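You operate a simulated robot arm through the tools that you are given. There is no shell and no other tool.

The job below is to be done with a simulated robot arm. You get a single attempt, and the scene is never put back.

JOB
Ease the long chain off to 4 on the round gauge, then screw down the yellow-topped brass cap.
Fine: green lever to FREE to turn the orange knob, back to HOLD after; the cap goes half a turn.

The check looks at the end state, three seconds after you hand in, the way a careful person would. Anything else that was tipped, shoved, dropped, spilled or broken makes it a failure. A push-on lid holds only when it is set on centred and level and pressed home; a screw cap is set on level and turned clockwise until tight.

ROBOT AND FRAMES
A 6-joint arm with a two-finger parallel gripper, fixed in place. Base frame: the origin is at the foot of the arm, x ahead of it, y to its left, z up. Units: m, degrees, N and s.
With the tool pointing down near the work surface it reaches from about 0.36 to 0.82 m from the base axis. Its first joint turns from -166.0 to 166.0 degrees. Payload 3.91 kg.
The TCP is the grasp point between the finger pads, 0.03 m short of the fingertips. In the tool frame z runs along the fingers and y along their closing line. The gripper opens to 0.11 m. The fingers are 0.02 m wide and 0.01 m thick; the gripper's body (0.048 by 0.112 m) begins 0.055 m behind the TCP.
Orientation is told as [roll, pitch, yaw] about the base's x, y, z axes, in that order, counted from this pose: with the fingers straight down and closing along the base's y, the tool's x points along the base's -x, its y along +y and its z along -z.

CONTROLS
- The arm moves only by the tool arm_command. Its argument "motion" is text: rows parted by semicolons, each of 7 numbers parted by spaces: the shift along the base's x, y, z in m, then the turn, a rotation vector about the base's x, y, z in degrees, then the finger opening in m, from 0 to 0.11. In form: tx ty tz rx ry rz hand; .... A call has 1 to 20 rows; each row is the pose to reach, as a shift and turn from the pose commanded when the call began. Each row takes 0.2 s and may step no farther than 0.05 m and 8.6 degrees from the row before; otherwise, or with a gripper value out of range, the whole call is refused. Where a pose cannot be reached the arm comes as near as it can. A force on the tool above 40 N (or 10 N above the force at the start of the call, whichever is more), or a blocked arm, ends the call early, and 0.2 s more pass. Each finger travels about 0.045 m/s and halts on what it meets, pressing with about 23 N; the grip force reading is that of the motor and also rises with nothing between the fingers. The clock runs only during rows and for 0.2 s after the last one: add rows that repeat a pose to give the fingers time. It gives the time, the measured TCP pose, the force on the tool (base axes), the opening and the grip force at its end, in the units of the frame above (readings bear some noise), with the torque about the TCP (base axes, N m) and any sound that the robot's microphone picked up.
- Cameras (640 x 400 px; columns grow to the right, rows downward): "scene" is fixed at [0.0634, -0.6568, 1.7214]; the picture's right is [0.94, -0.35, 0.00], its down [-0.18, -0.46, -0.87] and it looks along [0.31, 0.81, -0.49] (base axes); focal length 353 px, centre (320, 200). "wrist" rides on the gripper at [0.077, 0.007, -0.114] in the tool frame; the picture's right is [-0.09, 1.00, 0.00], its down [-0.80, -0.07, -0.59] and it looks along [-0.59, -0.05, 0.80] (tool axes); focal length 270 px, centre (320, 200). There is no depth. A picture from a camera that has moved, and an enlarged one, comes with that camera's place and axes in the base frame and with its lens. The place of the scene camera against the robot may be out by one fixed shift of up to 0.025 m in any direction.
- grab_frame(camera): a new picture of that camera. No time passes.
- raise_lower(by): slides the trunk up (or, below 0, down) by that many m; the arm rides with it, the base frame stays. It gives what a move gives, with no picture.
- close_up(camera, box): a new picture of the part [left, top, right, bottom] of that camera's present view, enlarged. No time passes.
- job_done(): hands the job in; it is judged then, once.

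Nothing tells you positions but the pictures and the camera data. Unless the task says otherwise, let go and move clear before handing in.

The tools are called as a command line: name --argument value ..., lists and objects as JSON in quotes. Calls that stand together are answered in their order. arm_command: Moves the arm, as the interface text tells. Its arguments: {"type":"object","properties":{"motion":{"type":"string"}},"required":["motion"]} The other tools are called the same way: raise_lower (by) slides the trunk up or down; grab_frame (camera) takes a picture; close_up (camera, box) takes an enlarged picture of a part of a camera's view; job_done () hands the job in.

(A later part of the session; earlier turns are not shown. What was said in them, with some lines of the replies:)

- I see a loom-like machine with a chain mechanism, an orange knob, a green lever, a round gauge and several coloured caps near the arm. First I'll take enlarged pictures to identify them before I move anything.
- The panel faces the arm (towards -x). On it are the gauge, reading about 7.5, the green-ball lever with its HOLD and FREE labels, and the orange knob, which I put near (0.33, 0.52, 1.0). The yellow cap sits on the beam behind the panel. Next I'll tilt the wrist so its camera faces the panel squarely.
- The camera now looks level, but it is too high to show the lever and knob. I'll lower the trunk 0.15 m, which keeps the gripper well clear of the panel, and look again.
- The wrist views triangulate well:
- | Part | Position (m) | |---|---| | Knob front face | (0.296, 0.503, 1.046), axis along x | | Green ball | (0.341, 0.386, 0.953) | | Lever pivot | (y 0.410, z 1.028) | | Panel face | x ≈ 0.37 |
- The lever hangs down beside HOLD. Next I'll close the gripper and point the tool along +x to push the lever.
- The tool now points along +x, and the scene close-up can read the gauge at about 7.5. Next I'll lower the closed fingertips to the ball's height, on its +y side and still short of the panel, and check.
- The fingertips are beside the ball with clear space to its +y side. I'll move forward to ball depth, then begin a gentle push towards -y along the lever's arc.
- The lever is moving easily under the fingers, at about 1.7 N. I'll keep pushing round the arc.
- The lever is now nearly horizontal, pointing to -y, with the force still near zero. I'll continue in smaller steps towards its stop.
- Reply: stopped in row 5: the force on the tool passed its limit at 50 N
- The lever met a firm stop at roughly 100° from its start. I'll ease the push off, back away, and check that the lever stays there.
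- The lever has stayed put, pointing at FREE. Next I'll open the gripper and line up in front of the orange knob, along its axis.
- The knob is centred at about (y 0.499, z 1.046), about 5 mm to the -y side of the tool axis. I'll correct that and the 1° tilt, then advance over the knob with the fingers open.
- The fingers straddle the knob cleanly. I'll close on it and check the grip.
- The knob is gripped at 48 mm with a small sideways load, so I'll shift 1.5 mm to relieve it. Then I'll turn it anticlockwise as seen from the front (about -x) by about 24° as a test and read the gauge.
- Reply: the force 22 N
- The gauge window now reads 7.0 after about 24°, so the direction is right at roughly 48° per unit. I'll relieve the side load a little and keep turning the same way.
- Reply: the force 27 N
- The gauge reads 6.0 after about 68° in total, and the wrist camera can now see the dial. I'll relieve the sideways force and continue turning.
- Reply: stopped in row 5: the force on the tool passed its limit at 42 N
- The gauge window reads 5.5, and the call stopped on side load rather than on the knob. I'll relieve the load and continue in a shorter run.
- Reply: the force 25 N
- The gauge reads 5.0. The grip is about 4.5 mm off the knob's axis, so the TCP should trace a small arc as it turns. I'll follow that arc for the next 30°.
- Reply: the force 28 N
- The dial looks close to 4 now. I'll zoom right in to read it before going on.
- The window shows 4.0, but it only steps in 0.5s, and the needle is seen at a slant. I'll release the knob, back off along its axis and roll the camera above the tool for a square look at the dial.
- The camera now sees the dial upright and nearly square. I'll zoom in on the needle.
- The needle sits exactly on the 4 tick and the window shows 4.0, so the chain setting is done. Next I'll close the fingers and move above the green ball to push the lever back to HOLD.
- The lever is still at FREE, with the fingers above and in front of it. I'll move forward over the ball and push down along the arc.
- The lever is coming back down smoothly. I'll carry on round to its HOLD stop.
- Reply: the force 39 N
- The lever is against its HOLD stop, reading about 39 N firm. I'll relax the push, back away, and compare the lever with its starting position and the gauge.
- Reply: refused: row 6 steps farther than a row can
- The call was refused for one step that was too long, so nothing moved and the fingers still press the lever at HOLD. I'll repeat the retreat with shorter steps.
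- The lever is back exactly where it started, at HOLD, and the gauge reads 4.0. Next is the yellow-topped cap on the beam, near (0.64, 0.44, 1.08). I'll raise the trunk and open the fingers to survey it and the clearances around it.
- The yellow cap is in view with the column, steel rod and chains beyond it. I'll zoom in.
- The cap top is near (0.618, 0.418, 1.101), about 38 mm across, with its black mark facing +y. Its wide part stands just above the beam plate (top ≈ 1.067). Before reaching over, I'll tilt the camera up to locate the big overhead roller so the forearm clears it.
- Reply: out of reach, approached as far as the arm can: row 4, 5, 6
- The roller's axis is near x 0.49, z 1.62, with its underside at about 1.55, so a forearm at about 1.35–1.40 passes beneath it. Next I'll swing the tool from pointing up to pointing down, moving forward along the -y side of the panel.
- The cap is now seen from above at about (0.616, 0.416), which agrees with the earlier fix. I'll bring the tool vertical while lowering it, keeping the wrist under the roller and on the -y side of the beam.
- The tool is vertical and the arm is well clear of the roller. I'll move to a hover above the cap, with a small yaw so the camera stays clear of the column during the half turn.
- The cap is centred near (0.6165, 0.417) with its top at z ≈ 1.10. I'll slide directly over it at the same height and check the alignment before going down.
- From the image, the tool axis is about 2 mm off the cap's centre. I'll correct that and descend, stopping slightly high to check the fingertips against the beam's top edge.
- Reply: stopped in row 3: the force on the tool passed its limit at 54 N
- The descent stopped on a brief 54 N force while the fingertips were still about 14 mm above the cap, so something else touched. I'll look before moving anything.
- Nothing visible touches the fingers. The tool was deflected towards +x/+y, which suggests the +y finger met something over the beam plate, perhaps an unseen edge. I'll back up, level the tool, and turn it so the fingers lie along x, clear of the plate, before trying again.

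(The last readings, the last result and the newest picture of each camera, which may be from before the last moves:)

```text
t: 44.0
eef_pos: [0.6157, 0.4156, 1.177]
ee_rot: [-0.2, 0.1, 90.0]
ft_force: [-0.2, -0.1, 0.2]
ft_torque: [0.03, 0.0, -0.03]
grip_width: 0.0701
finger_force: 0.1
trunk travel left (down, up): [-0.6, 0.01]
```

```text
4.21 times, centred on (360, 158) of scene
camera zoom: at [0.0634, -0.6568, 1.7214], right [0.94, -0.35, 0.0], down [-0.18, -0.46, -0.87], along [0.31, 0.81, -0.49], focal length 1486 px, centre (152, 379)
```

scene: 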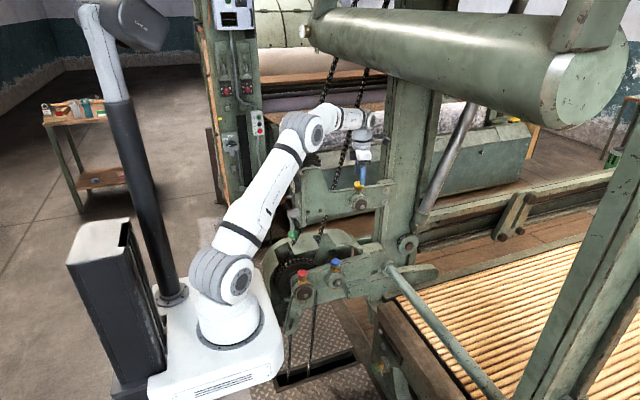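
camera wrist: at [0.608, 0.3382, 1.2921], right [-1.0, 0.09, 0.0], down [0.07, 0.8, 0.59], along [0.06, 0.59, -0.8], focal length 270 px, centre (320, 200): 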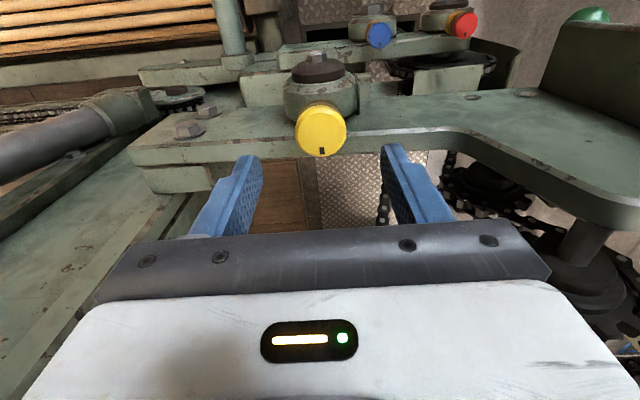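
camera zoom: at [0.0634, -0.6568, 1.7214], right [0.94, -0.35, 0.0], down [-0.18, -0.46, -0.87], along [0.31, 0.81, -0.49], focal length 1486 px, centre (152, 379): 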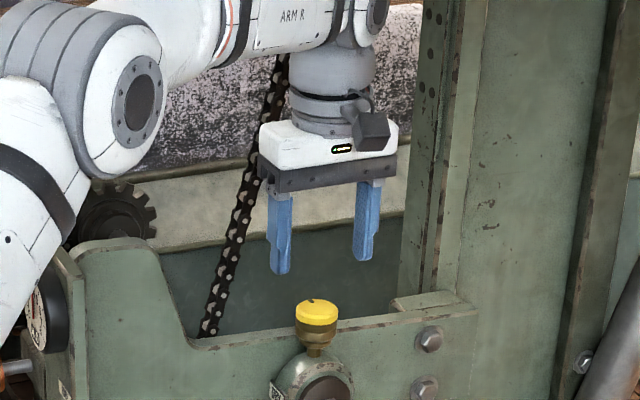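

The view from the -y side is clear, and the cap is at (0.6137, 0.417). I'll descend slowly with the fingers on its ±x sides, in front of the plate.

arm_command --motion "-0.0013 0.001 -0.012 0 0 0 0.07; -0.0013 0.001 -0.024 0 0 0 0.07; -0.0013 0.001 -0.034 0 0 0 0.07; -0.0013 0.001 -0.042 0 0 0 0.07; -0.0013 0.001 -0.05 0 0 0 0.07; -0.0013 0.001 -0.058 0 0 0 0.07; -0.0013 0.001 -0.064 0 0 0 0.07; -0.0013 0.001 -0.07 0 0 0 0.07"

grab_frame --camera "wrist"

close_up --camera "scene" --box '[330, 160, 394, 200]'

```text
t: 45.8
eef_pos: [0.6151, 0.4173, 1.1066]
ee_rot: [-0.2, -0.1, 90.1]
ft_force: [-0.5, -0.3, 0.0]
ft_torque: [0.0, -0.03, 0.01]
grip_width: 0.07
finger_force: 0.2
trunk travel left (down, up): [-0.6, 0.01]
```

```text
taken
camera wrist: at [0.6074, 0.3396, 1.2221], right [-1.0, 0.09, 0.0], down [0.07, 0.8, 0.6], along [0.05, 0.59, -0.8], focal length 270 px, centre (320, 200)
```

wrist: 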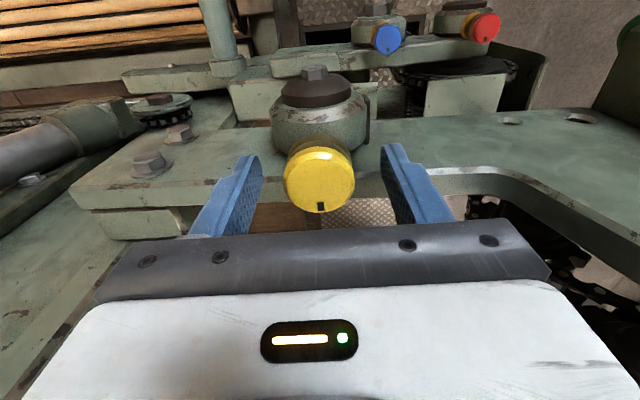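

```text
10.00 times, centred on (362, 180) of scene
camera zoom: at [0.0634, -0.6568, 1.7214], right [0.94, -0.35, 0.0], down [-0.18, -0.46, -0.87], along [0.31, 0.81, -0.49], focal length 3530 px, centre (-100, 400)
```

zoom: 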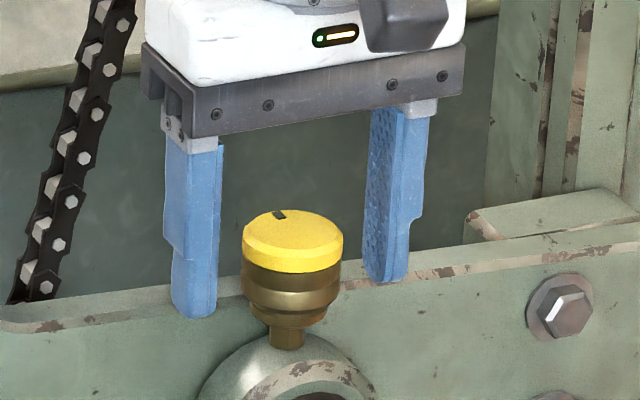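

It went down freely here, so the earlier stop came from the region over the beam plate (y > 0.433). It's as if the dip in the plate were filled in up to about z 1.12. I'll keep the fingers in front of the plate and turn the cap in short strokes. First I'll re-measure the centring.

close_up --camera "wrist" --box '[230, 135, 410, 235]'

close_up --camera "wrist" --box '[280, 140, 360, 215]'

```text
3.56 times, centred on (320, 185) of wrist
camera zoom: at [0.6074, 0.3396, 1.2221], right [-1.0, 0.09, 0.0], down [0.07, 0.8, 0.6], along [0.05, 0.59, -0.8], focal length 961 px, centre (320, 253)
```

zoom: 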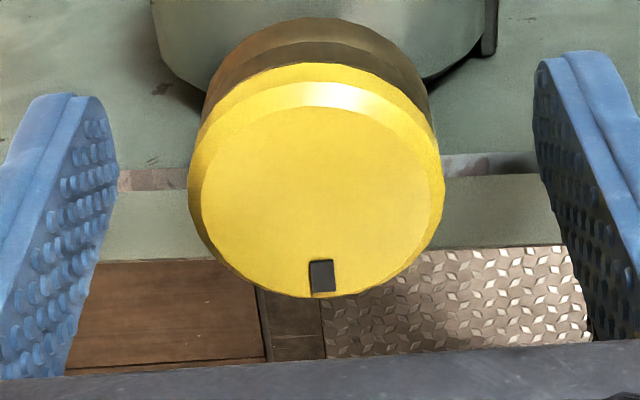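

```text
5.33 times, centred on (320, 178) of wrist
camera zoom: at [0.6074, 0.3396, 1.2221], right [-1.0, 0.09, 0.0], down [0.07, 0.8, 0.6], along [0.05, 0.59, -0.8], focal length 1442 px, centre (320, 320)
```

zoom: 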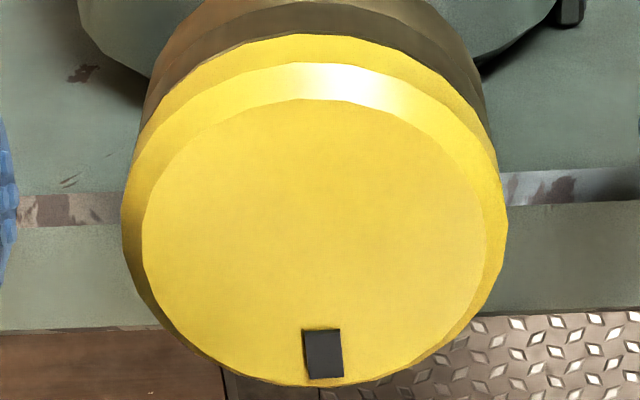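

The centre comes out at (0.6145, 0.4175) with the top at z 1.103. I'll offset the grip 6.5 mm to the -y side so only the pad edges hold the cap, narrow the fingers, start 20° anticlockwise and then grip.

arm_command --motion "0 -0.003 0 0 0 0 0.058; 0 -0.0056 0 0 0 0 0.05; 0 -0.0056 0 0 0 0 0.047; 0 -0.0056 0 0 0 0 0.047; 0.0008 -0.0055 0 0 0 7 0.047; 0.0016 -0.0054 0 0 0 14 0.047; 0.0023 -0.0052 0 0 0 20 0.047; 0.0023 -0.0052 0 0 0 20 0.047"

grab_frame --camera "wrist"

close_up --camera "wrist" --box '[230, 135, 410, 235]'

close_up --camera "scene" --box '[330, 160, 394, 200]'

```text
t: 47.6
eef_pos: [0.6177, 0.4094, 1.1071]
ee_rot: [-0.1, 0.0, 110.1]
ft_force: [3.1, -7.8, 1.4]
ft_torque: [0.04, -0.05, -0.34]
grip_width: 0.0468
finger_force: 0.1
trunk travel left (down, up): [-0.6, 0.01]
```

```text
taken
camera wrist: at [0.6371, 0.3341, 1.2223], right [-0.97, -0.26, 0.0], down [-0.21, 0.78, 0.6], along [-0.15, 0.58, -0.8], focal length 270 px, centre (320, 200)
```

wrist: 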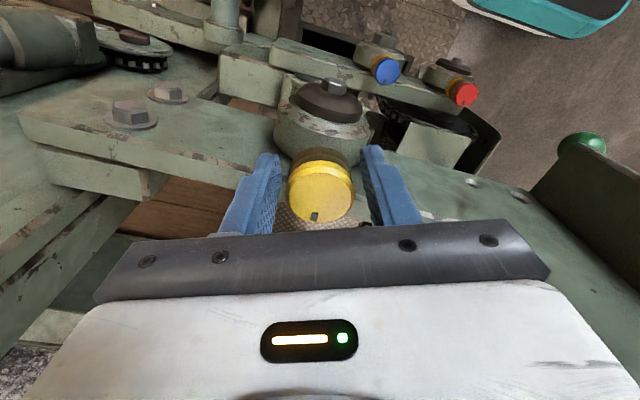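

```text
3.56 times, centred on (320, 185) of wrist
camera zoom: at [0.6371, 0.3341, 1.2223], right [-0.97, -0.26, 0.0], down [-0.21, 0.78, 0.6], along [-0.15, 0.58, -0.8], focal length 961 px, centre (320, 253)
```

zoom: 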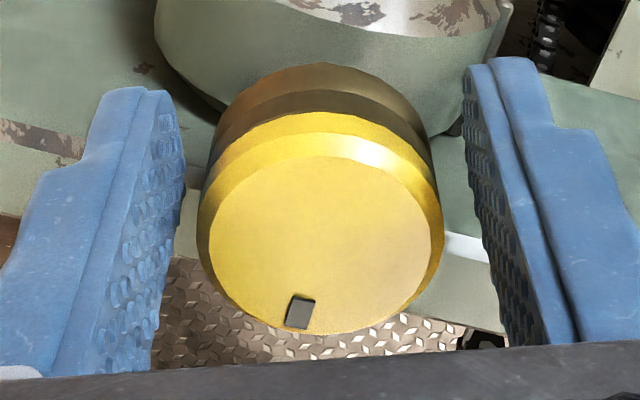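

```text
10.00 times, centred on (362, 180) of scene
camera zoom: at [0.0634, -0.6568, 1.7214], right [0.94, -0.35, 0.0], down [-0.18, -0.46, -0.87], along [0.31, 0.81, -0.49], focal length 3530 px, centre (-100, 400)
```

zoom: 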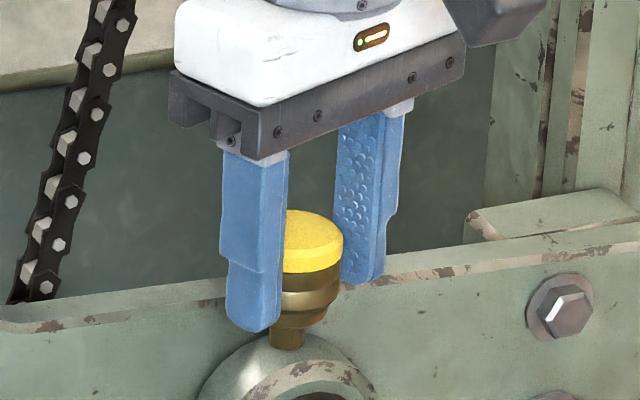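

There's a light 8 N touch of the far finger on the plate, as expected at this width. Closing will pull it clear, so I'll grip the cap now.

arm_command --motion "0 0 0 0 0 0 0.038; 0 0 0 0 0 0 0.03; 0 0 0 0 0 0 0.03"

close_up --camera "wrist" --box '[230, 135, 410, 235]'

```text
t: 48.4
eef_pos: [0.6174, 0.4105, 1.1068]
ee_rot: [-0.2, -0.1, 110.1]
ft_force: [7.5, -1.7, 2.1]
ft_torque: [-0.04, 0.42, -0.06]
grip_width: 0.0377
finger_force: 45.0
trunk travel left (down, up): [-0.6, 0.01]
```

```text
3.56 times, centred on (320, 185) of wrist
camera zoom: at [0.6373, 0.3355, 1.222], right [-0.97, -0.26, 0.0], down [-0.21, 0.78, 0.6], along [-0.15, 0.58, -0.8], focal length 961 px, centre (320, 253)
```

zoom: 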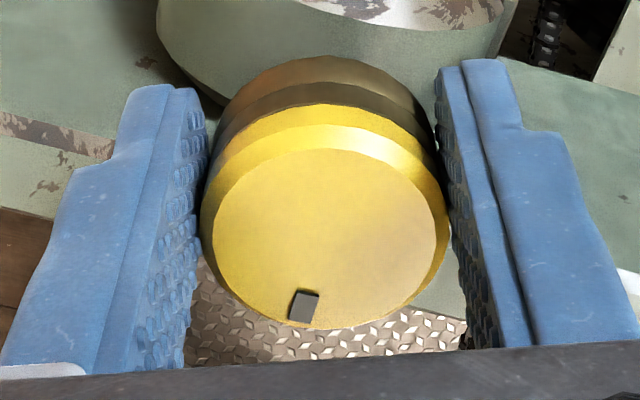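

The cap is gripped at 37.7 mm with low side forces. I'll turn it clockwise 40°, with the tool arcing round the cap's axis.

arm_command --motion "-0.0009 -0.0003 0 0 0 -8 0.03; -0.0018 -0.0004 0 0 0 -16 0.03; -0.0027 -0.0004 -0.0001 0 0 -24 0.03; -0.0036 -0.0003 -0.0001 0 0 -32 0.03; -0.0044 0 -0.0002 0 0 -40 0.03"

close_up --camera "wrist" --box '[230, 135, 410, 235]'

close_up --camera "scene" --box '[330, 160, 394, 200]'

```text
t: 49.6
eef_pos: [0.6124, 0.4114, 1.1057]
ee_rot: [0.0, -0.2, 69.9]
ft_force: [5.4, -4.7, 5.3]
ft_torque: [0.6, 0.63, 0.08]
grip_width: 0.0378
finger_force: 44.9
trunk travel left (down, up): [-0.6, 0.01]
```

```text
3.56 times, centred on (320, 185) of wrist
camera zoom: at [0.5795, 0.3404, 1.222], right [-0.91, 0.42, 0.0], down [0.34, 0.73, 0.6], along [0.25, 0.54, -0.8], focal length 961 px, centre (320, 253)
```

zoom: 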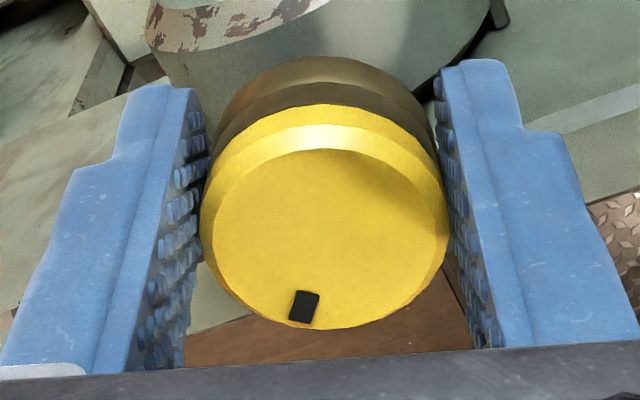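

```text
10.00 times, centred on (362, 180) of scene
camera zoom: at [0.0634, -0.6568, 1.7214], right [0.94, -0.35, 0.0], down [-0.18, -0.46, -0.87], along [0.31, 0.81, -0.49], focal length 3530 px, centre (-100, 400)
```

zoom: 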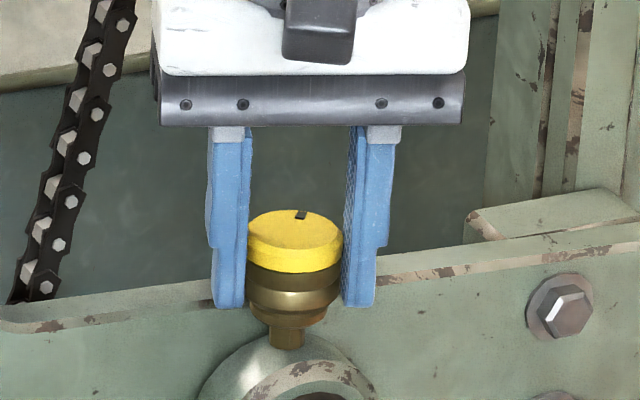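

The mark moved with the gripper, so the cap is turning freely. I'll see how much further this stroke can go before the other finger nears the plate.

arm_command --motion "-0.0006 0.0003 0 0 0 -5 0.03; -0.001 0.0005 0 0 0 -10 0.03"

```text
t: 50.2
eef_pos: [0.6086, 0.4061, 1.1059]
ee_rot: [0.0, 0.3, 59.9]
ft_force: [-16.2, -32.0, -4.1]
ft_torque: [1.29, 0.24, 1.41]
grip_width: 0.037
finger_force: 45.1
trunk travel left (down, up): [-0.6, 0.01]
```

The finger met the plate near 25° past centre, which marks the end of this stroke at about 50° of cap turn. I'll release, swing back anticlockwise without touching the cap, and re-grip.

arm_command --motion "0 -0.003 0 0 0 0 0.041; -0.001 -0.004 0 0 0 0 0.047; -0.0015 -0.0035 0 0 0 0 0.047; -0.0015 -0.003 0 0 0 0 0.047"

close_up --camera "wrist" --box '[230, 135, 410, 235]'

close_up --camera "scene" --box '[330, 160, 394, 200]'

```text
t: 51.2
eef_pos: [0.6105, 0.4072, 1.1063]
ee_rot: [-0.1, -0.1, 60.0]
ft_force: [-1.4, -28.7, -8.7]
ft_torque: [0.15, -0.25, 0.79]
grip_width: 0.0405
finger_force: 0.0
trunk travel left (down, up): [-0.6, 0.01]
```

```text
3.56 times, centred on (320, 185) of wrist
camera zoom: at [0.5657, 0.3421, 1.2222], right [-0.82, 0.57, 0.0], down [0.46, 0.66, 0.6], along [0.34, 0.49, -0.8], focal length 961 px, centre (320, 253)
```

zoom: 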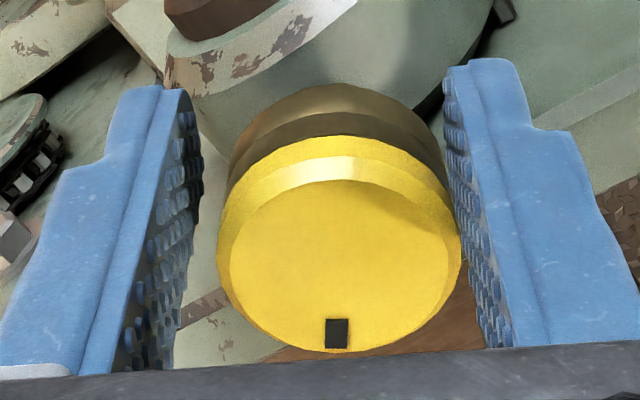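

```text
10.00 times, centred on (362, 180) of scene
camera zoom: at [0.0634, -0.6568, 1.7214], right [0.94, -0.35, 0.0], down [-0.18, -0.46, -0.87], along [0.31, 0.81, -0.49], focal length 3530 px, centre (-100, 400)
```

zoom: 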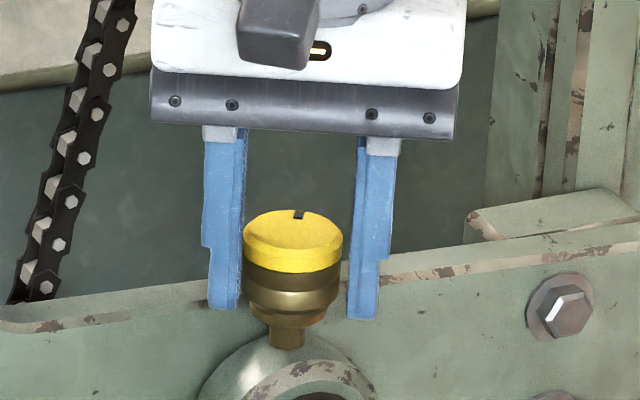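

The cap kept roughly 38–40° of that stroke; the last bit slipped at the plate. Strokes of about 40° between yaw 112° and 71° should work cleanly. Next is the return swing, backed off a little in -y, and the re-grip.

arm_command --motion "0.0004 -0.002 0 0 0 0 0.047; 0.0004 -0.001 0 0 0 6 0.047; 0.0016 -0.0014 0 0 0 13 0.047; 0.0029 -0.0017 0 0 0 20 0.047; 0.0042 -0.0019 0 0 0 27 0.047; 0.0054 -0.0019 0 0 0 34 0.047; 0.0067 -0.0017 0 0 0 41 0.047; 0.0079 -0.0014 0 0 0 48 0.046; 0.0086 -0.0011 0 0 0 52 0.043; 0.0086 -0.0011 0 0 0 52 0.042"

close_up --camera "wrist" --box '[230, 135, 410, 235]'

```text
t: 53.4
eef_pos: [0.6174, 0.4086, 1.1064]
ee_rot: [-0.2, -0.1, 112.1]
ft_force: [-0.3, -0.5, 0.0]
ft_torque: [0.03, 0.02, -0.02]
grip_width: 0.0419
finger_force: 0.0
trunk travel left (down, up): [-0.6, 0.01]
```

```text
3.56 times, centred on (320, 185) of wrist
camera zoom: at [0.6403, 0.3339, 1.2216], right [-0.96, -0.29, 0.0], down [-0.24, 0.77, 0.59], along [-0.17, 0.57, -0.8], focal length 961 px, centre (320, 253)
```

zoom: 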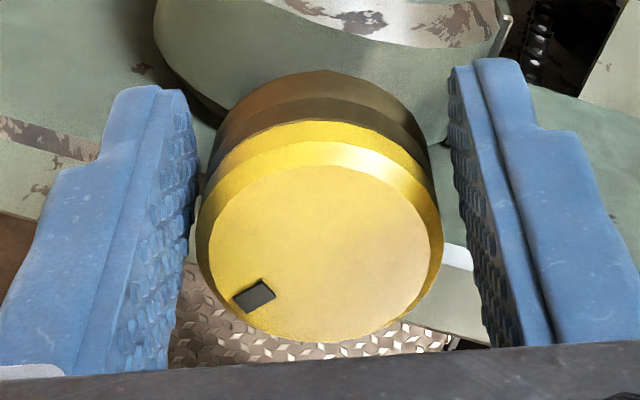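

The mark shows the cap has turned about 40° in all, and the fingers are clear. I'll grip again and make the second 42° stroke.

arm_command --motion "-0.0008 0.0026 0 0 0 0 0.042; -0.0008 0.0026 0 0 0 0 0.03; -0.0008 0.0026 0 0 0 0 0.03; -0.0008 0.0026 0 0 0 0 0.03; -0.0018 0.0023 0 0 0 -8 0.03; -0.0028 0.0021 0 0 0 -16 0.03; -0.0039 0.0021 -0.0001 0 0 -24 0.03; -0.0049 0.0022 -0.0001 0 0 -32 0.03; -0.0059 0.0025 -0.0002 0 0 -40 0.03; -0.0062 0.0026 -0.0002 0 0 -42 0.03"

close_up --camera "wrist" --box '[230, 135, 410, 235]'

close_up --camera "scene" --box '[330, 160, 394, 200]'

```text
t: 55.6
eef_pos: [0.6122, 0.4106, 1.1071]
ee_rot: [-0.1, 0.0, 70.0]
ft_force: [2.1, -6.5, -2.6]
ft_torque: [0.71, 0.44, -0.04]
grip_width: 0.0375
finger_force: 45.1
trunk travel left (down, up): [-0.6, 0.01]
```

```text
3.56 times, centred on (320, 185) of wrist
camera zoom: at [0.5792, 0.3395, 1.2218], right [-0.91, 0.42, 0.0], down [0.34, 0.73, 0.59], along [0.25, 0.54, -0.8], focal length 961 px, centre (320, 253)
```

zoom: 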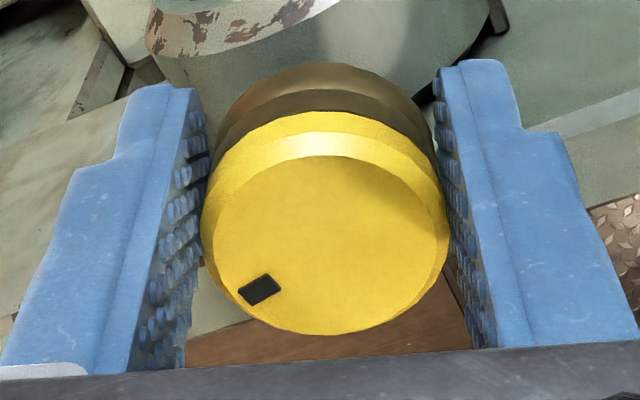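

```text
10.00 times, centred on (362, 180) of scene
camera zoom: at [0.0634, -0.6568, 1.7214], right [0.94, -0.35, 0.0], down [-0.18, -0.46, -0.87], along [0.31, 0.81, -0.49], focal length 3530 px, centre (-100, 400)
```

zoom: 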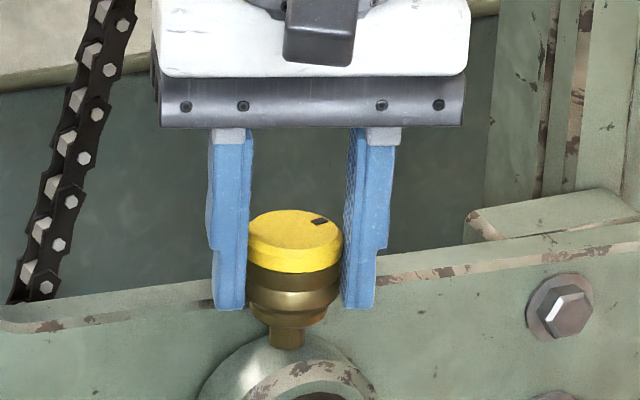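

The second stroke held without slip, so the total is about 82°. I'll release, return and re-grip for the third.

arm_command --motion "-0.0005 -0.0015 0 0 0 0 0.041; -0.001 -0.0029 0 0 0 0 0.046; -0.001 -0.0029 0 0 0 0 0.046; 0.0002 -0.0032 0 0 0 7 0.046; 0.0015 -0.0034 0 0 0 14 0.046; 0.0028 -0.0035 0 0 0 21 0.046; 0.0041 -0.0034 0 0 0 28 0.046; 0.0053 -0.0031 0 0 0 35 0.046; 0.0065 -0.0027 0 0 0 42 0.044; 0.0065 -0.0027 0 0 0 42 0.042; 0.0054 0 0 0 0 42 0.042; 0.0054 0 0 0 0 42 0.03; 0.0054 0 0 0 0 42 0.03; 0.0054 0 0 0 0 42 0.03"

close_up --camera "wrist" --box '[230, 135, 410, 235]'

```text
t: 58.6
eef_pos: [0.6193, 0.4099, 1.1063]
ee_rot: [-0.1, 0.0, 112.1]
ft_force: [5.2, -6.9, 4.1]
ft_torque: [-1.28, 0.24, -0.1]
grip_width: 0.0373
finger_force: 45.2
trunk travel left (down, up): [-0.6, 0.01]
```

```text
3.56 times, centred on (320, 185) of wrist
camera zoom: at [0.6405, 0.3355, 1.2218], right [-0.96, -0.29, 0.0], down [-0.24, 0.77, 0.59], along [-0.17, 0.57, -0.8], focal length 961 px, centre (320, 253)
```

zoom: 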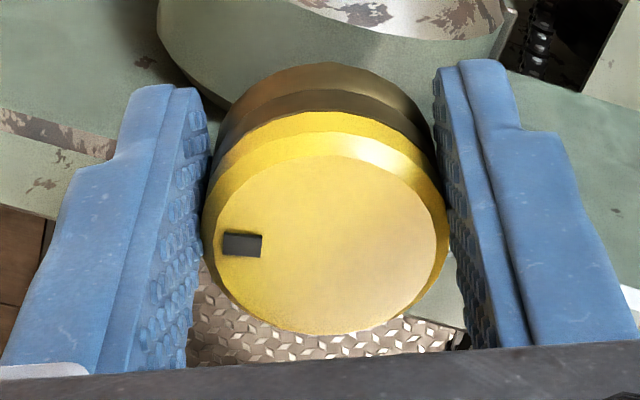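

The grip is good for the third stroke. By its absolute direction the mark has turned roughly 70° so far. I'll turn again.

arm_command --motion "-0.001 -0.0003 0 0 0 -8 0.03; -0.002 -0.0005 0 0 0 -16 0.03; -0.0031 -0.0005 -0.0001 0 0 -24 0.03; -0.0041 -0.0004 -0.0001 0 0 -32 0.03; -0.0051 -0.0001 -0.0002 0 0 -40 0.03; -0.0054 0 -0.0002 0 0 -42 0.03"

close_up --camera "wrist" --box '[230, 135, 410, 235]'

close_up --camera "scene" --box '[330, 160, 394, 200]'

```text
t: 60.0
eef_pos: [0.6109, 0.4099, 1.106]
ee_rot: [-0.1, -0.1, 69.9]
ft_force: [6.5, -8.6, 7.8]
ft_torque: [-0.97, 1.14, -0.07]
grip_width: 0.0372
finger_force: 45.1
trunk travel left (down, up): [-0.6, 0.01]
```

```text
3.56 times, centred on (320, 185) of wrist
camera zoom: at [0.5791, 0.3394, 1.2217], right [-0.91, 0.42, 0.0], down [0.34, 0.73, 0.6], along [0.25, 0.54, -0.8], focal length 961 px, centre (320, 253)
```

zoom: 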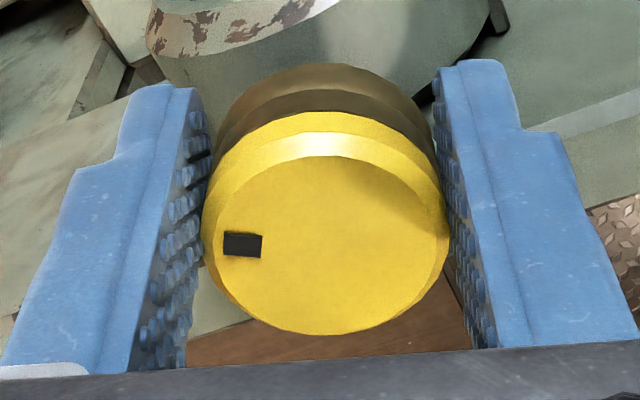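

```text
10.00 times, centred on (362, 180) of scene
camera zoom: at [0.0634, -0.6568, 1.7214], right [0.94, -0.35, 0.0], down [-0.18, -0.46, -0.87], along [0.31, 0.81, -0.49], focal length 3530 px, centre (-100, 400)
```

zoom: 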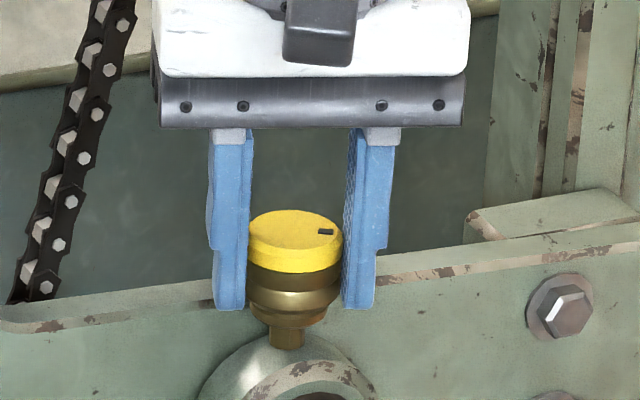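

No slip on the third stroke; the total is about 103–105° by the mark. Release, return and re-grip for the fourth.

arm_command --motion "-0.0005 -0.0015 0 0 0 0 0.041; -0.001 -0.0029 0 0 0 0 0.046; -0.001 -0.0029 0 0 0 0 0.046; 0.0002 -0.0032 0 0 0 7 0.046; 0.0015 -0.0034 0 0 0 14 0.046; 0.0028 -0.0035 0 0 0 21 0.046; 0.0041 -0.0034 0 0 0 28 0.046; 0.0053 -0.0031 0 0 0 35 0.046; 0.0065 -0.0027 0 0 0 42 0.044; 0.0065 -0.0027 0 0 0 42 0.042; 0.0054 0 0 0 0 42 0.042; 0.0054 0 0 0 0 42 0.03; 0.0054 0 0 0 0 42 0.03; 0.0054 0 0 0 0 42 0.03"

close_up --camera "wrist" --box '[230, 135, 410, 235]'

```text
t: 63.0
eef_pos: [0.6177, 0.411, 1.104]
ee_rot: [-0.2, 0.0, 112.1]
ft_force: [4.1, -5.5, 1.0]
ft_torque: [-0.72, 0.04, -0.03]
grip_width: 0.0374
finger_force: 44.8
trunk travel left (down, up): [-0.6, 0.01]
```

```text
3.56 times, centred on (320, 185) of wrist
camera zoom: at [0.6406, 0.3354, 1.2213], right [-0.96, -0.29, 0.0], down [-0.24, 0.77, 0.59], along [-0.17, 0.57, -0.8], focal length 961 px, centre (320, 253)
```

zoom: 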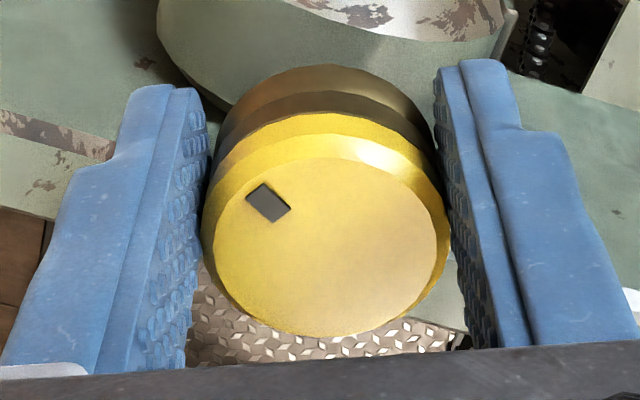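

The mark has carried on round as expected. Now the fourth stroke.

arm_command --motion "-0.001 -0.0003 0 0 0 -8 0.03; -0.002 -0.0005 0 0 0 -16 0.03; -0.0031 -0.0005 -0.0001 0 0 -24 0.03; -0.0041 -0.0004 -0.0001 0 0 -32 0.03; -0.0051 -0.0001 -0.0002 0 0 -40 0.03; -0.0054 0 -0.0002 0 0 -42 0.03"

close_up --camera "wrist" --box '[230, 135, 410, 235]'

close_up --camera "scene" --box '[330, 160, 394, 200]'

```text
t: 64.4
eef_pos: [0.6121, 0.41, 1.1055]
ee_rot: [-0.1, 0.0, 70.0]
ft_force: [1.2, -7.2, 1.3]
ft_torque: [-0.03, 0.34, -0.04]
grip_width: 0.0374
finger_force: 44.8
trunk travel left (down, up): [-0.6, 0.01]
```

```text
3.56 times, centred on (320, 185) of wrist
camera zoom: at [0.5792, 0.3394, 1.2213], right [-0.91, 0.42, 0.0], down [0.34, 0.73, 0.6], along [0.25, 0.54, -0.8], focal length 961 px, centre (320, 253)
```

zoom: 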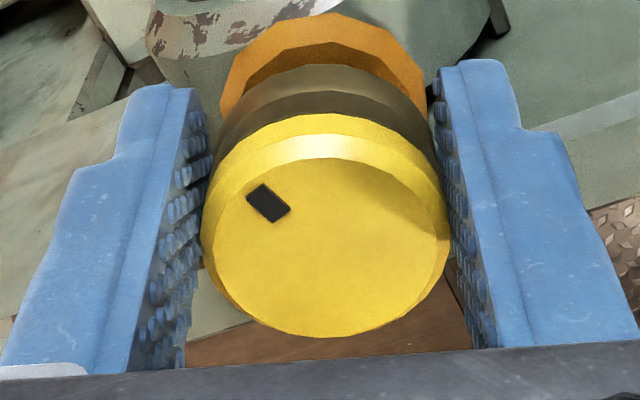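

```text
10.00 times, centred on (362, 180) of scene
camera zoom: at [0.0634, -0.6568, 1.7214], right [0.94, -0.35, 0.0], down [-0.18, -0.46, -0.87], along [0.31, 0.81, -0.49], focal length 3530 px, centre (-100, 400)
```

zoom: 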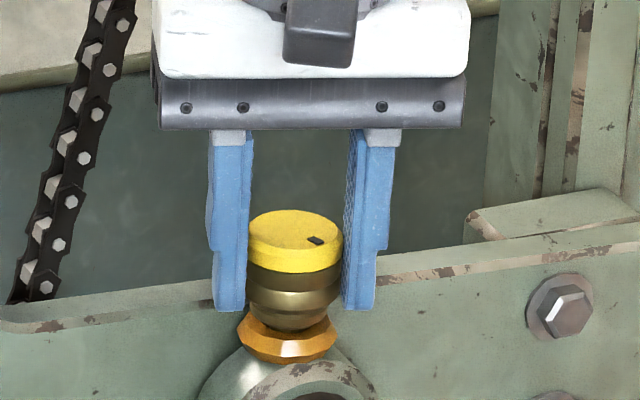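

A fresh amber grease bead has appeared at the neck, like those on the red and blue caps. The mark shows about 148° turned, so roughly 32° remains to the half turn. I'll re-grip for one last shorter stroke.

arm_command --motion "-0.0005 -0.0015 0 0 0 0 0.041; -0.001 -0.0029 0 0 0 0 0.046; -0.001 -0.0029 0 0 0 0 0.046; 0.0002 -0.0032 0 0 0 7 0.046; 0.0015 -0.0034 0 0 0 14 0.046; 0.0028 -0.0035 0 0 0 21 0.046; 0.0041 -0.0034 0 0 0 28 0.046; 0.0055 -0.003 0 0 0 36 0.044; 0.0055 -0.003 0 0 0 36 0.042; 0.0046 -0.0002 0 0 0 36 0.042; 0.0046 -0.0002 0 0 0 36 0.03; 0.0046 -0.0002 0 0 0 36 0.03; 0.0046 -0.0002 0 0 0 36 0.03"

close_up --camera "wrist" --box '[230, 135, 410, 235]'

```text
t: 67.2
eef_pos: [0.6165, 0.4108, 1.1063]
ee_rot: [-0.1, 0.0, 106.1]
ft_force: [1.8, 0.4, 0.9]
ft_torque: [-0.49, 0.56, -0.01]
grip_width: 0.0377
finger_force: 44.6
trunk travel left (down, up): [-0.6, 0.01]
```

```text
3.56 times, centred on (320, 185) of wrist
camera zoom: at [0.6316, 0.3344, 1.2221], right [-0.98, -0.19, 0.0], down [-0.15, 0.79, 0.59], along [-0.11, 0.58, -0.8], focal length 961 px, centre (320, 253)
```

zoom: 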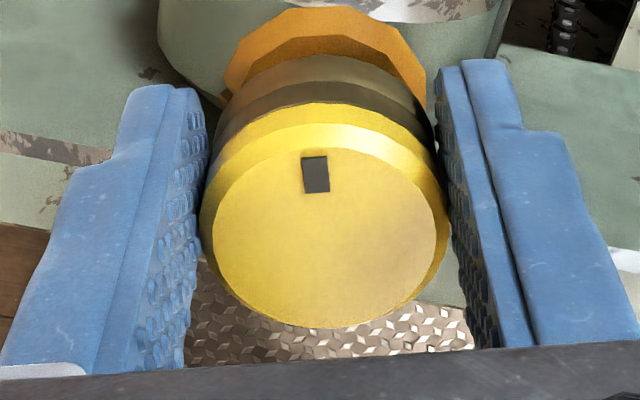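

The cap is gripped for the last stroke, with the mark near -68°. About 28° more brings it to the half turn.

arm_command --motion "-0.001 -0.0002 0 0 0 -8 0.03; -0.0021 -0.0003 0 0 0 -16 0.03; -0.0031 -0.0002 0 0 0 -24 0.03; -0.0036 -0.0001 0 0 0 -28 0.03"

close_up --camera "wrist" --box '[230, 135, 410, 235]'

close_up --camera "scene" --box '[340, 175, 380, 200]'

```text
t: 68.2
eef_pos: [0.6122, 0.411, 1.1066]
ee_rot: [-0.3, -0.1, 77.9]
ft_force: [7.0, 3.5, 9.4]
ft_torque: [-0.85, 1.04, -0.06]
grip_width: 0.038
finger_force: 44.9
trunk travel left (down, up): [-0.6, 0.01]
```

```text
3.56 times, centred on (320, 185) of wrist
camera zoom: at [0.5904, 0.3363, 1.222], right [-0.96, 0.29, 0.0], down [0.23, 0.77, 0.6], along [0.18, 0.57, -0.8], focal length 961 px, centre (320, 253)
```

zoom: 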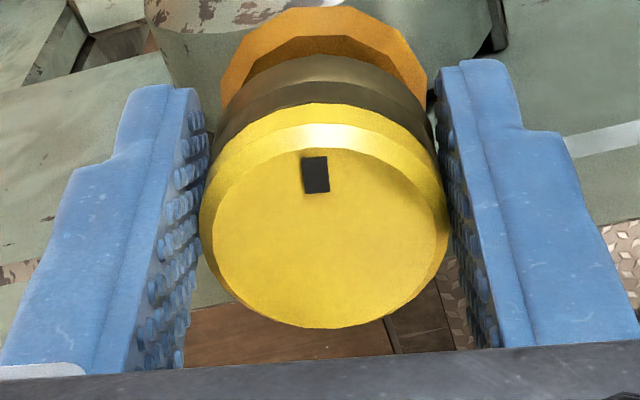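

```text
16.00 times, centred on (360, 188) of scene
camera zoom: at [0.0634, -0.6568, 1.7214], right [0.94, -0.35, 0.0], down [-0.18, -0.46, -0.87], along [0.31, 0.81, -0.49], focal length 5648 px, centre (-320, 400)
```

zoom: 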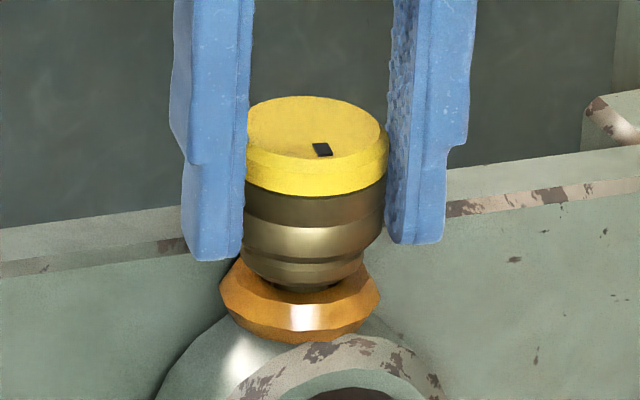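

The mark now points straight to -y, opposite its starting direction, so the cap has had its half turn, and the grease bead shows all round. I'll release gently, lift straight up and check.

arm_command --motion "-0.0004 -0.0015 0 0 0 0 0.041; -0.0008 -0.003 0 0 0 0 0.046; -0.0008 -0.003 0 0 0 0 0.046; -0.0008 -0.004 0.02 0 0 0 0.048; -0.0008 -0.006 0.05 0 0 0 0.05; -0.0008 -0.01 0.085 0 0 0 0.05; -0.0008 -0.03 0.1 0 0 0 0.05; -0.0008 -0.07 0.1 0 0 0 0.05; -0.0008 -0.11 0.1 0 0 0 0.05"

close_up --camera "scene" --box '[340, 175, 380, 200]'

grab_frame --camera "wrist"

grab_frame --camera "scene"

```text
t: 70.2
eef_pos: [0.6116, 0.2967, 1.2077]
ee_rot: [-0.2, -0.1, 78.0]
ft_force: [-1.3, -0.6, 0.3]
ft_torque: [0.01, -0.06, -0.01]
grip_width: 0.0503
finger_force: 0.0
trunk travel left (down, up): [-0.6, 0.01]
```

```text
16.00 times, centred on (360, 188) of scene
camera zoom: at [0.0634, -0.6568, 1.7214], right [0.94, -0.35, 0.0], down [-0.18, -0.46, -0.87], along [0.31, 0.81, -0.49], focal length 5648 px, centre (-320, 400)
```

zoom: 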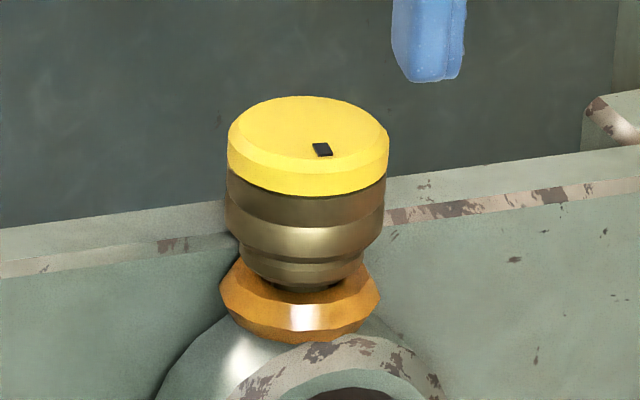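

```text
taken
camera wrist: at [0.5887, 0.2231, 1.3225], right [-0.96, 0.29, 0.0], down [0.23, 0.77, 0.6], along [0.18, 0.57, -0.8], focal length 270 px, centre (320, 200)
```

wrist: 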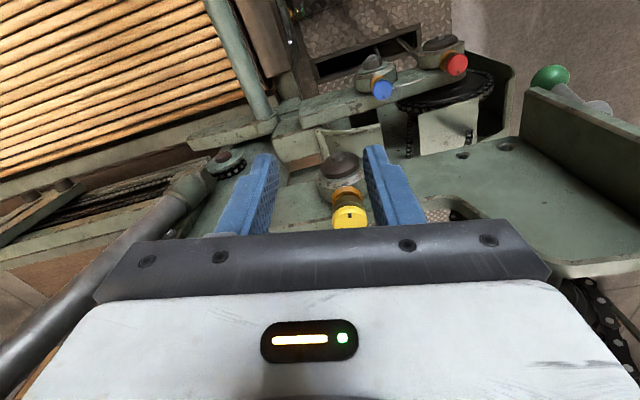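

```text
taken
```

scene: 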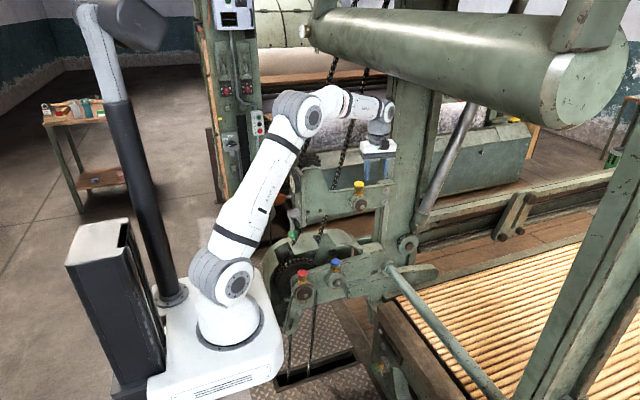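

The cap is level and turned. Before clearing out, I'll check the gauge, the lever and the neighbouring caps once more.

close_up --camera "scene" --box '[270, 165, 350, 215]'

close_up --camera "scene" --box '[286, 171, 304, 196]'

close_up --camera "scene" --box '[270, 215, 366, 300]'

```text
8.00 times, centred on (310, 190) of scene
camera zoom: at [0.0634, -0.6568, 1.7214], right [0.94, -0.35, 0.0], down [-0.18, -0.46, -0.87], along [0.31, 0.81, -0.49], focal length 2824 px, centre (400, 280)
```

zoom: 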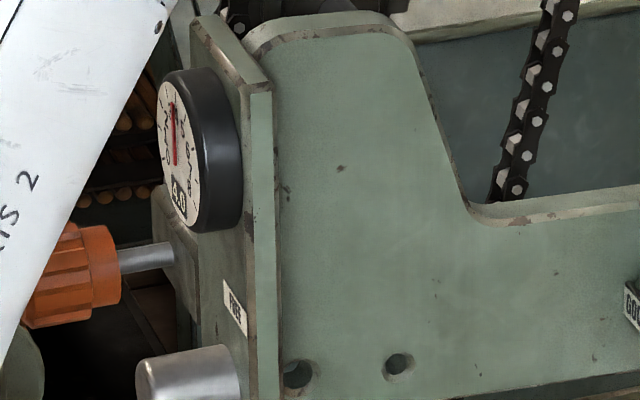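

```text
16.00 times, centred on (295, 184) of scene
camera zoom: at [0.0634, -0.6568, 1.7214], right [0.94, -0.35, 0.0], down [-0.18, -0.46, -0.87], along [0.31, 0.81, -0.49], focal length 5648 px, centre (720, 464)
```

zoom: 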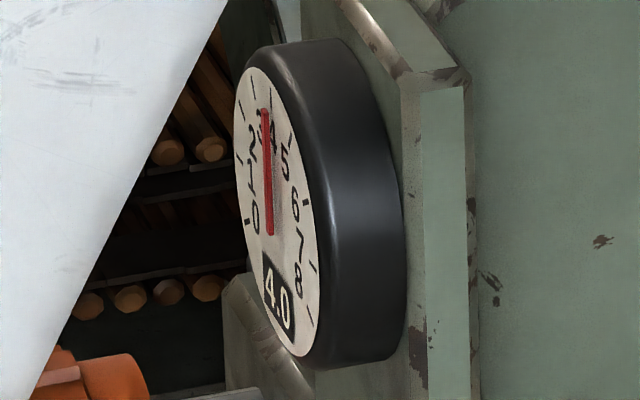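

```text
4.71 times, centred on (318, 258) of scene
camera zoom: at [0.0634, -0.6568, 1.7214], right [0.94, -0.35, 0.0], down [-0.18, -0.46, -0.87], along [0.31, 0.81, -0.49], focal length 1661 px, centre (329, -71)
```

zoom: 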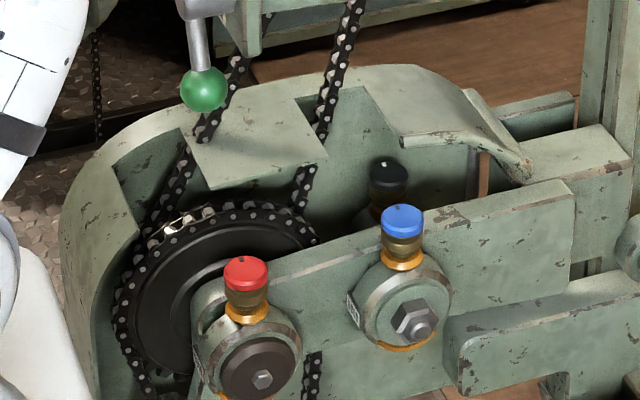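

The gauge reads 4.0 and the lever is at HOLD. The small plate on the cap's bearing seems to read something different from DRY now, so I'll look at it closely.

close_up --camera "scene" --box '[340, 190, 372, 210]'

close_up --camera "scene" --box '[284, 205, 308, 240]'

```text
16.00 times, centred on (356, 200) of scene
camera zoom: at [0.0634, -0.6568, 1.7214], right [0.94, -0.35, 0.0], down [-0.18, -0.46, -0.87], along [0.31, 0.81, -0.49], focal length 5648 px, centre (-256, 200)
```

zoom: 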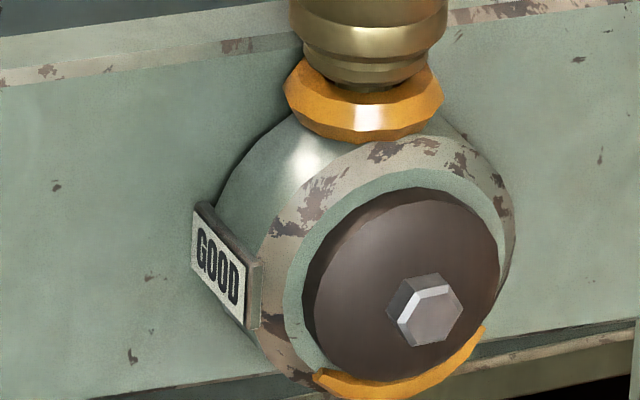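

```text
11.43 times, centred on (296, 222) of scene
camera zoom: at [0.0634, -0.6568, 1.7214], right [0.94, -0.35, 0.0], down [-0.18, -0.46, -0.87], along [0.31, 0.81, -0.49], focal length 4034 px, centre (594, -57)
```

zoom: 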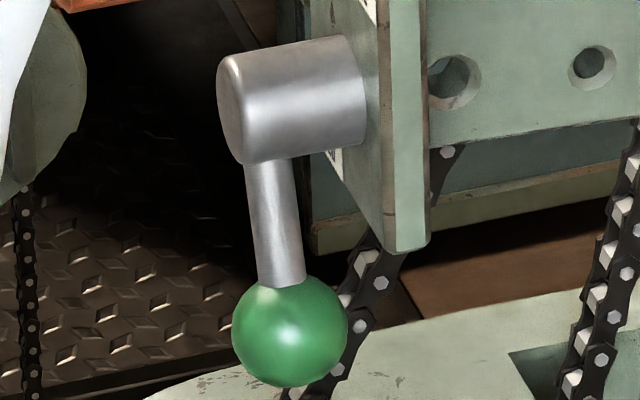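

The bearing plate has flipped from DRY to GOOD, the lever hangs at HOLD and the gauge shows 4.0. I'll draw the arm back clear of the machine.

arm_command --motion "-0.03 -0.015 0.005 0 0 0 0.05; -0.06 -0.03 0.01 0 0 0 0.05; -0.09 -0.045 0.015 0 0 0 0.05; -0.12 -0.06 0.02 0 0 0 0.05; -0.15 -0.07 0.02 0 0 0 0.05; -0.15 -0.07 0.02 0 0 0 0.05"

grab_frame --camera "scene"

close_up --camera "scene" --box '[270, 165, 390, 240]'

```text
t: 71.6
eef_pos: [0.4592, 0.2288, 1.2273]
ee_rot: [-0.1, 0.0, 78.0]
ft_force: [-0.2, 0.2, 0.4]
ft_torque: [0.01, 0.01, 0.02]
grip_width: 0.0502
finger_force: 0.1
trunk travel left (down, up): [-0.6, 0.01]
```

```text
taken
```

scene: 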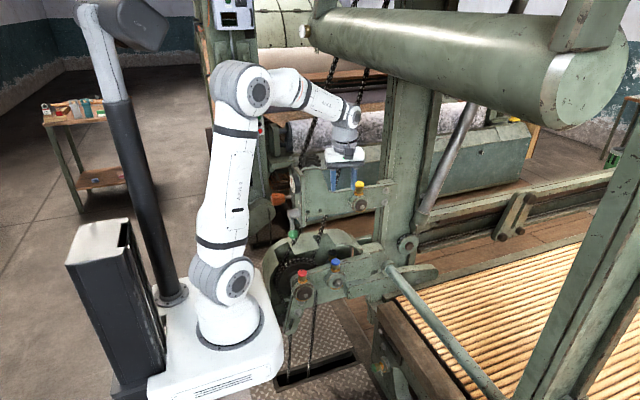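

```text
5.33 times, centred on (330, 202) of scene
camera zoom: at [0.0634, -0.6568, 1.7214], right [0.94, -0.35, 0.0], down [-0.18, -0.46, -0.87], along [0.31, 0.81, -0.49], focal length 1883 px, centre (267, 187)
```

zoom: 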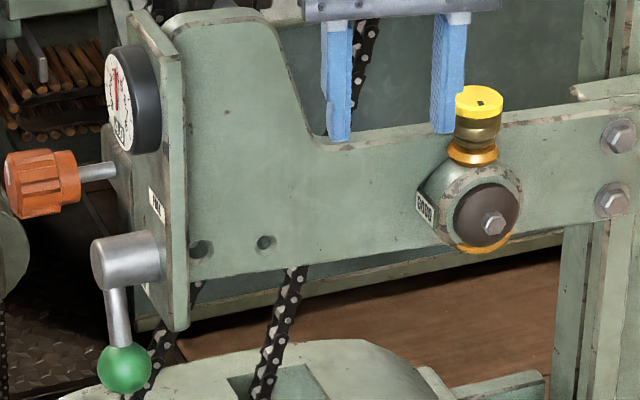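

Everything is in its end state: gauge at 4.0, lever at HOLD, the yellow-topped cap turned half a turn with its plate showing GOOD, and the gripper clear and empty. I'm handing the job in.

job_done

```text
The job is handed in.
```

The chain is eased off to 4, the lever is back at HOLD, and the yellow-topped cap has had its half turn. I've handed the job in but have no result yet.

- **Chain:** I turned the orange knob anticlockwise with the lever at FREE. The needle sits on the 4 mark and the window reads 4.0. It stayed there after the lever went back to HOLD.
- **Cap:** I turned it clockwise in five short strokes, about 180° in all going by its black mark. A grease bead came out at the neck, and the bearing's plate changed from DRY to GOOD. I felt no hard stop at the end, so the half turn rests on the mark and the plate.
- **Contact:** On my first descent to the cap, the tool hit something over the beam plate, with a force of about 54 N. One finger also pressed against the plate at about 30 N at the end of the first stroke. I saw nothing moved or damaged afterwards.

The arm is empty and clear of the machine.
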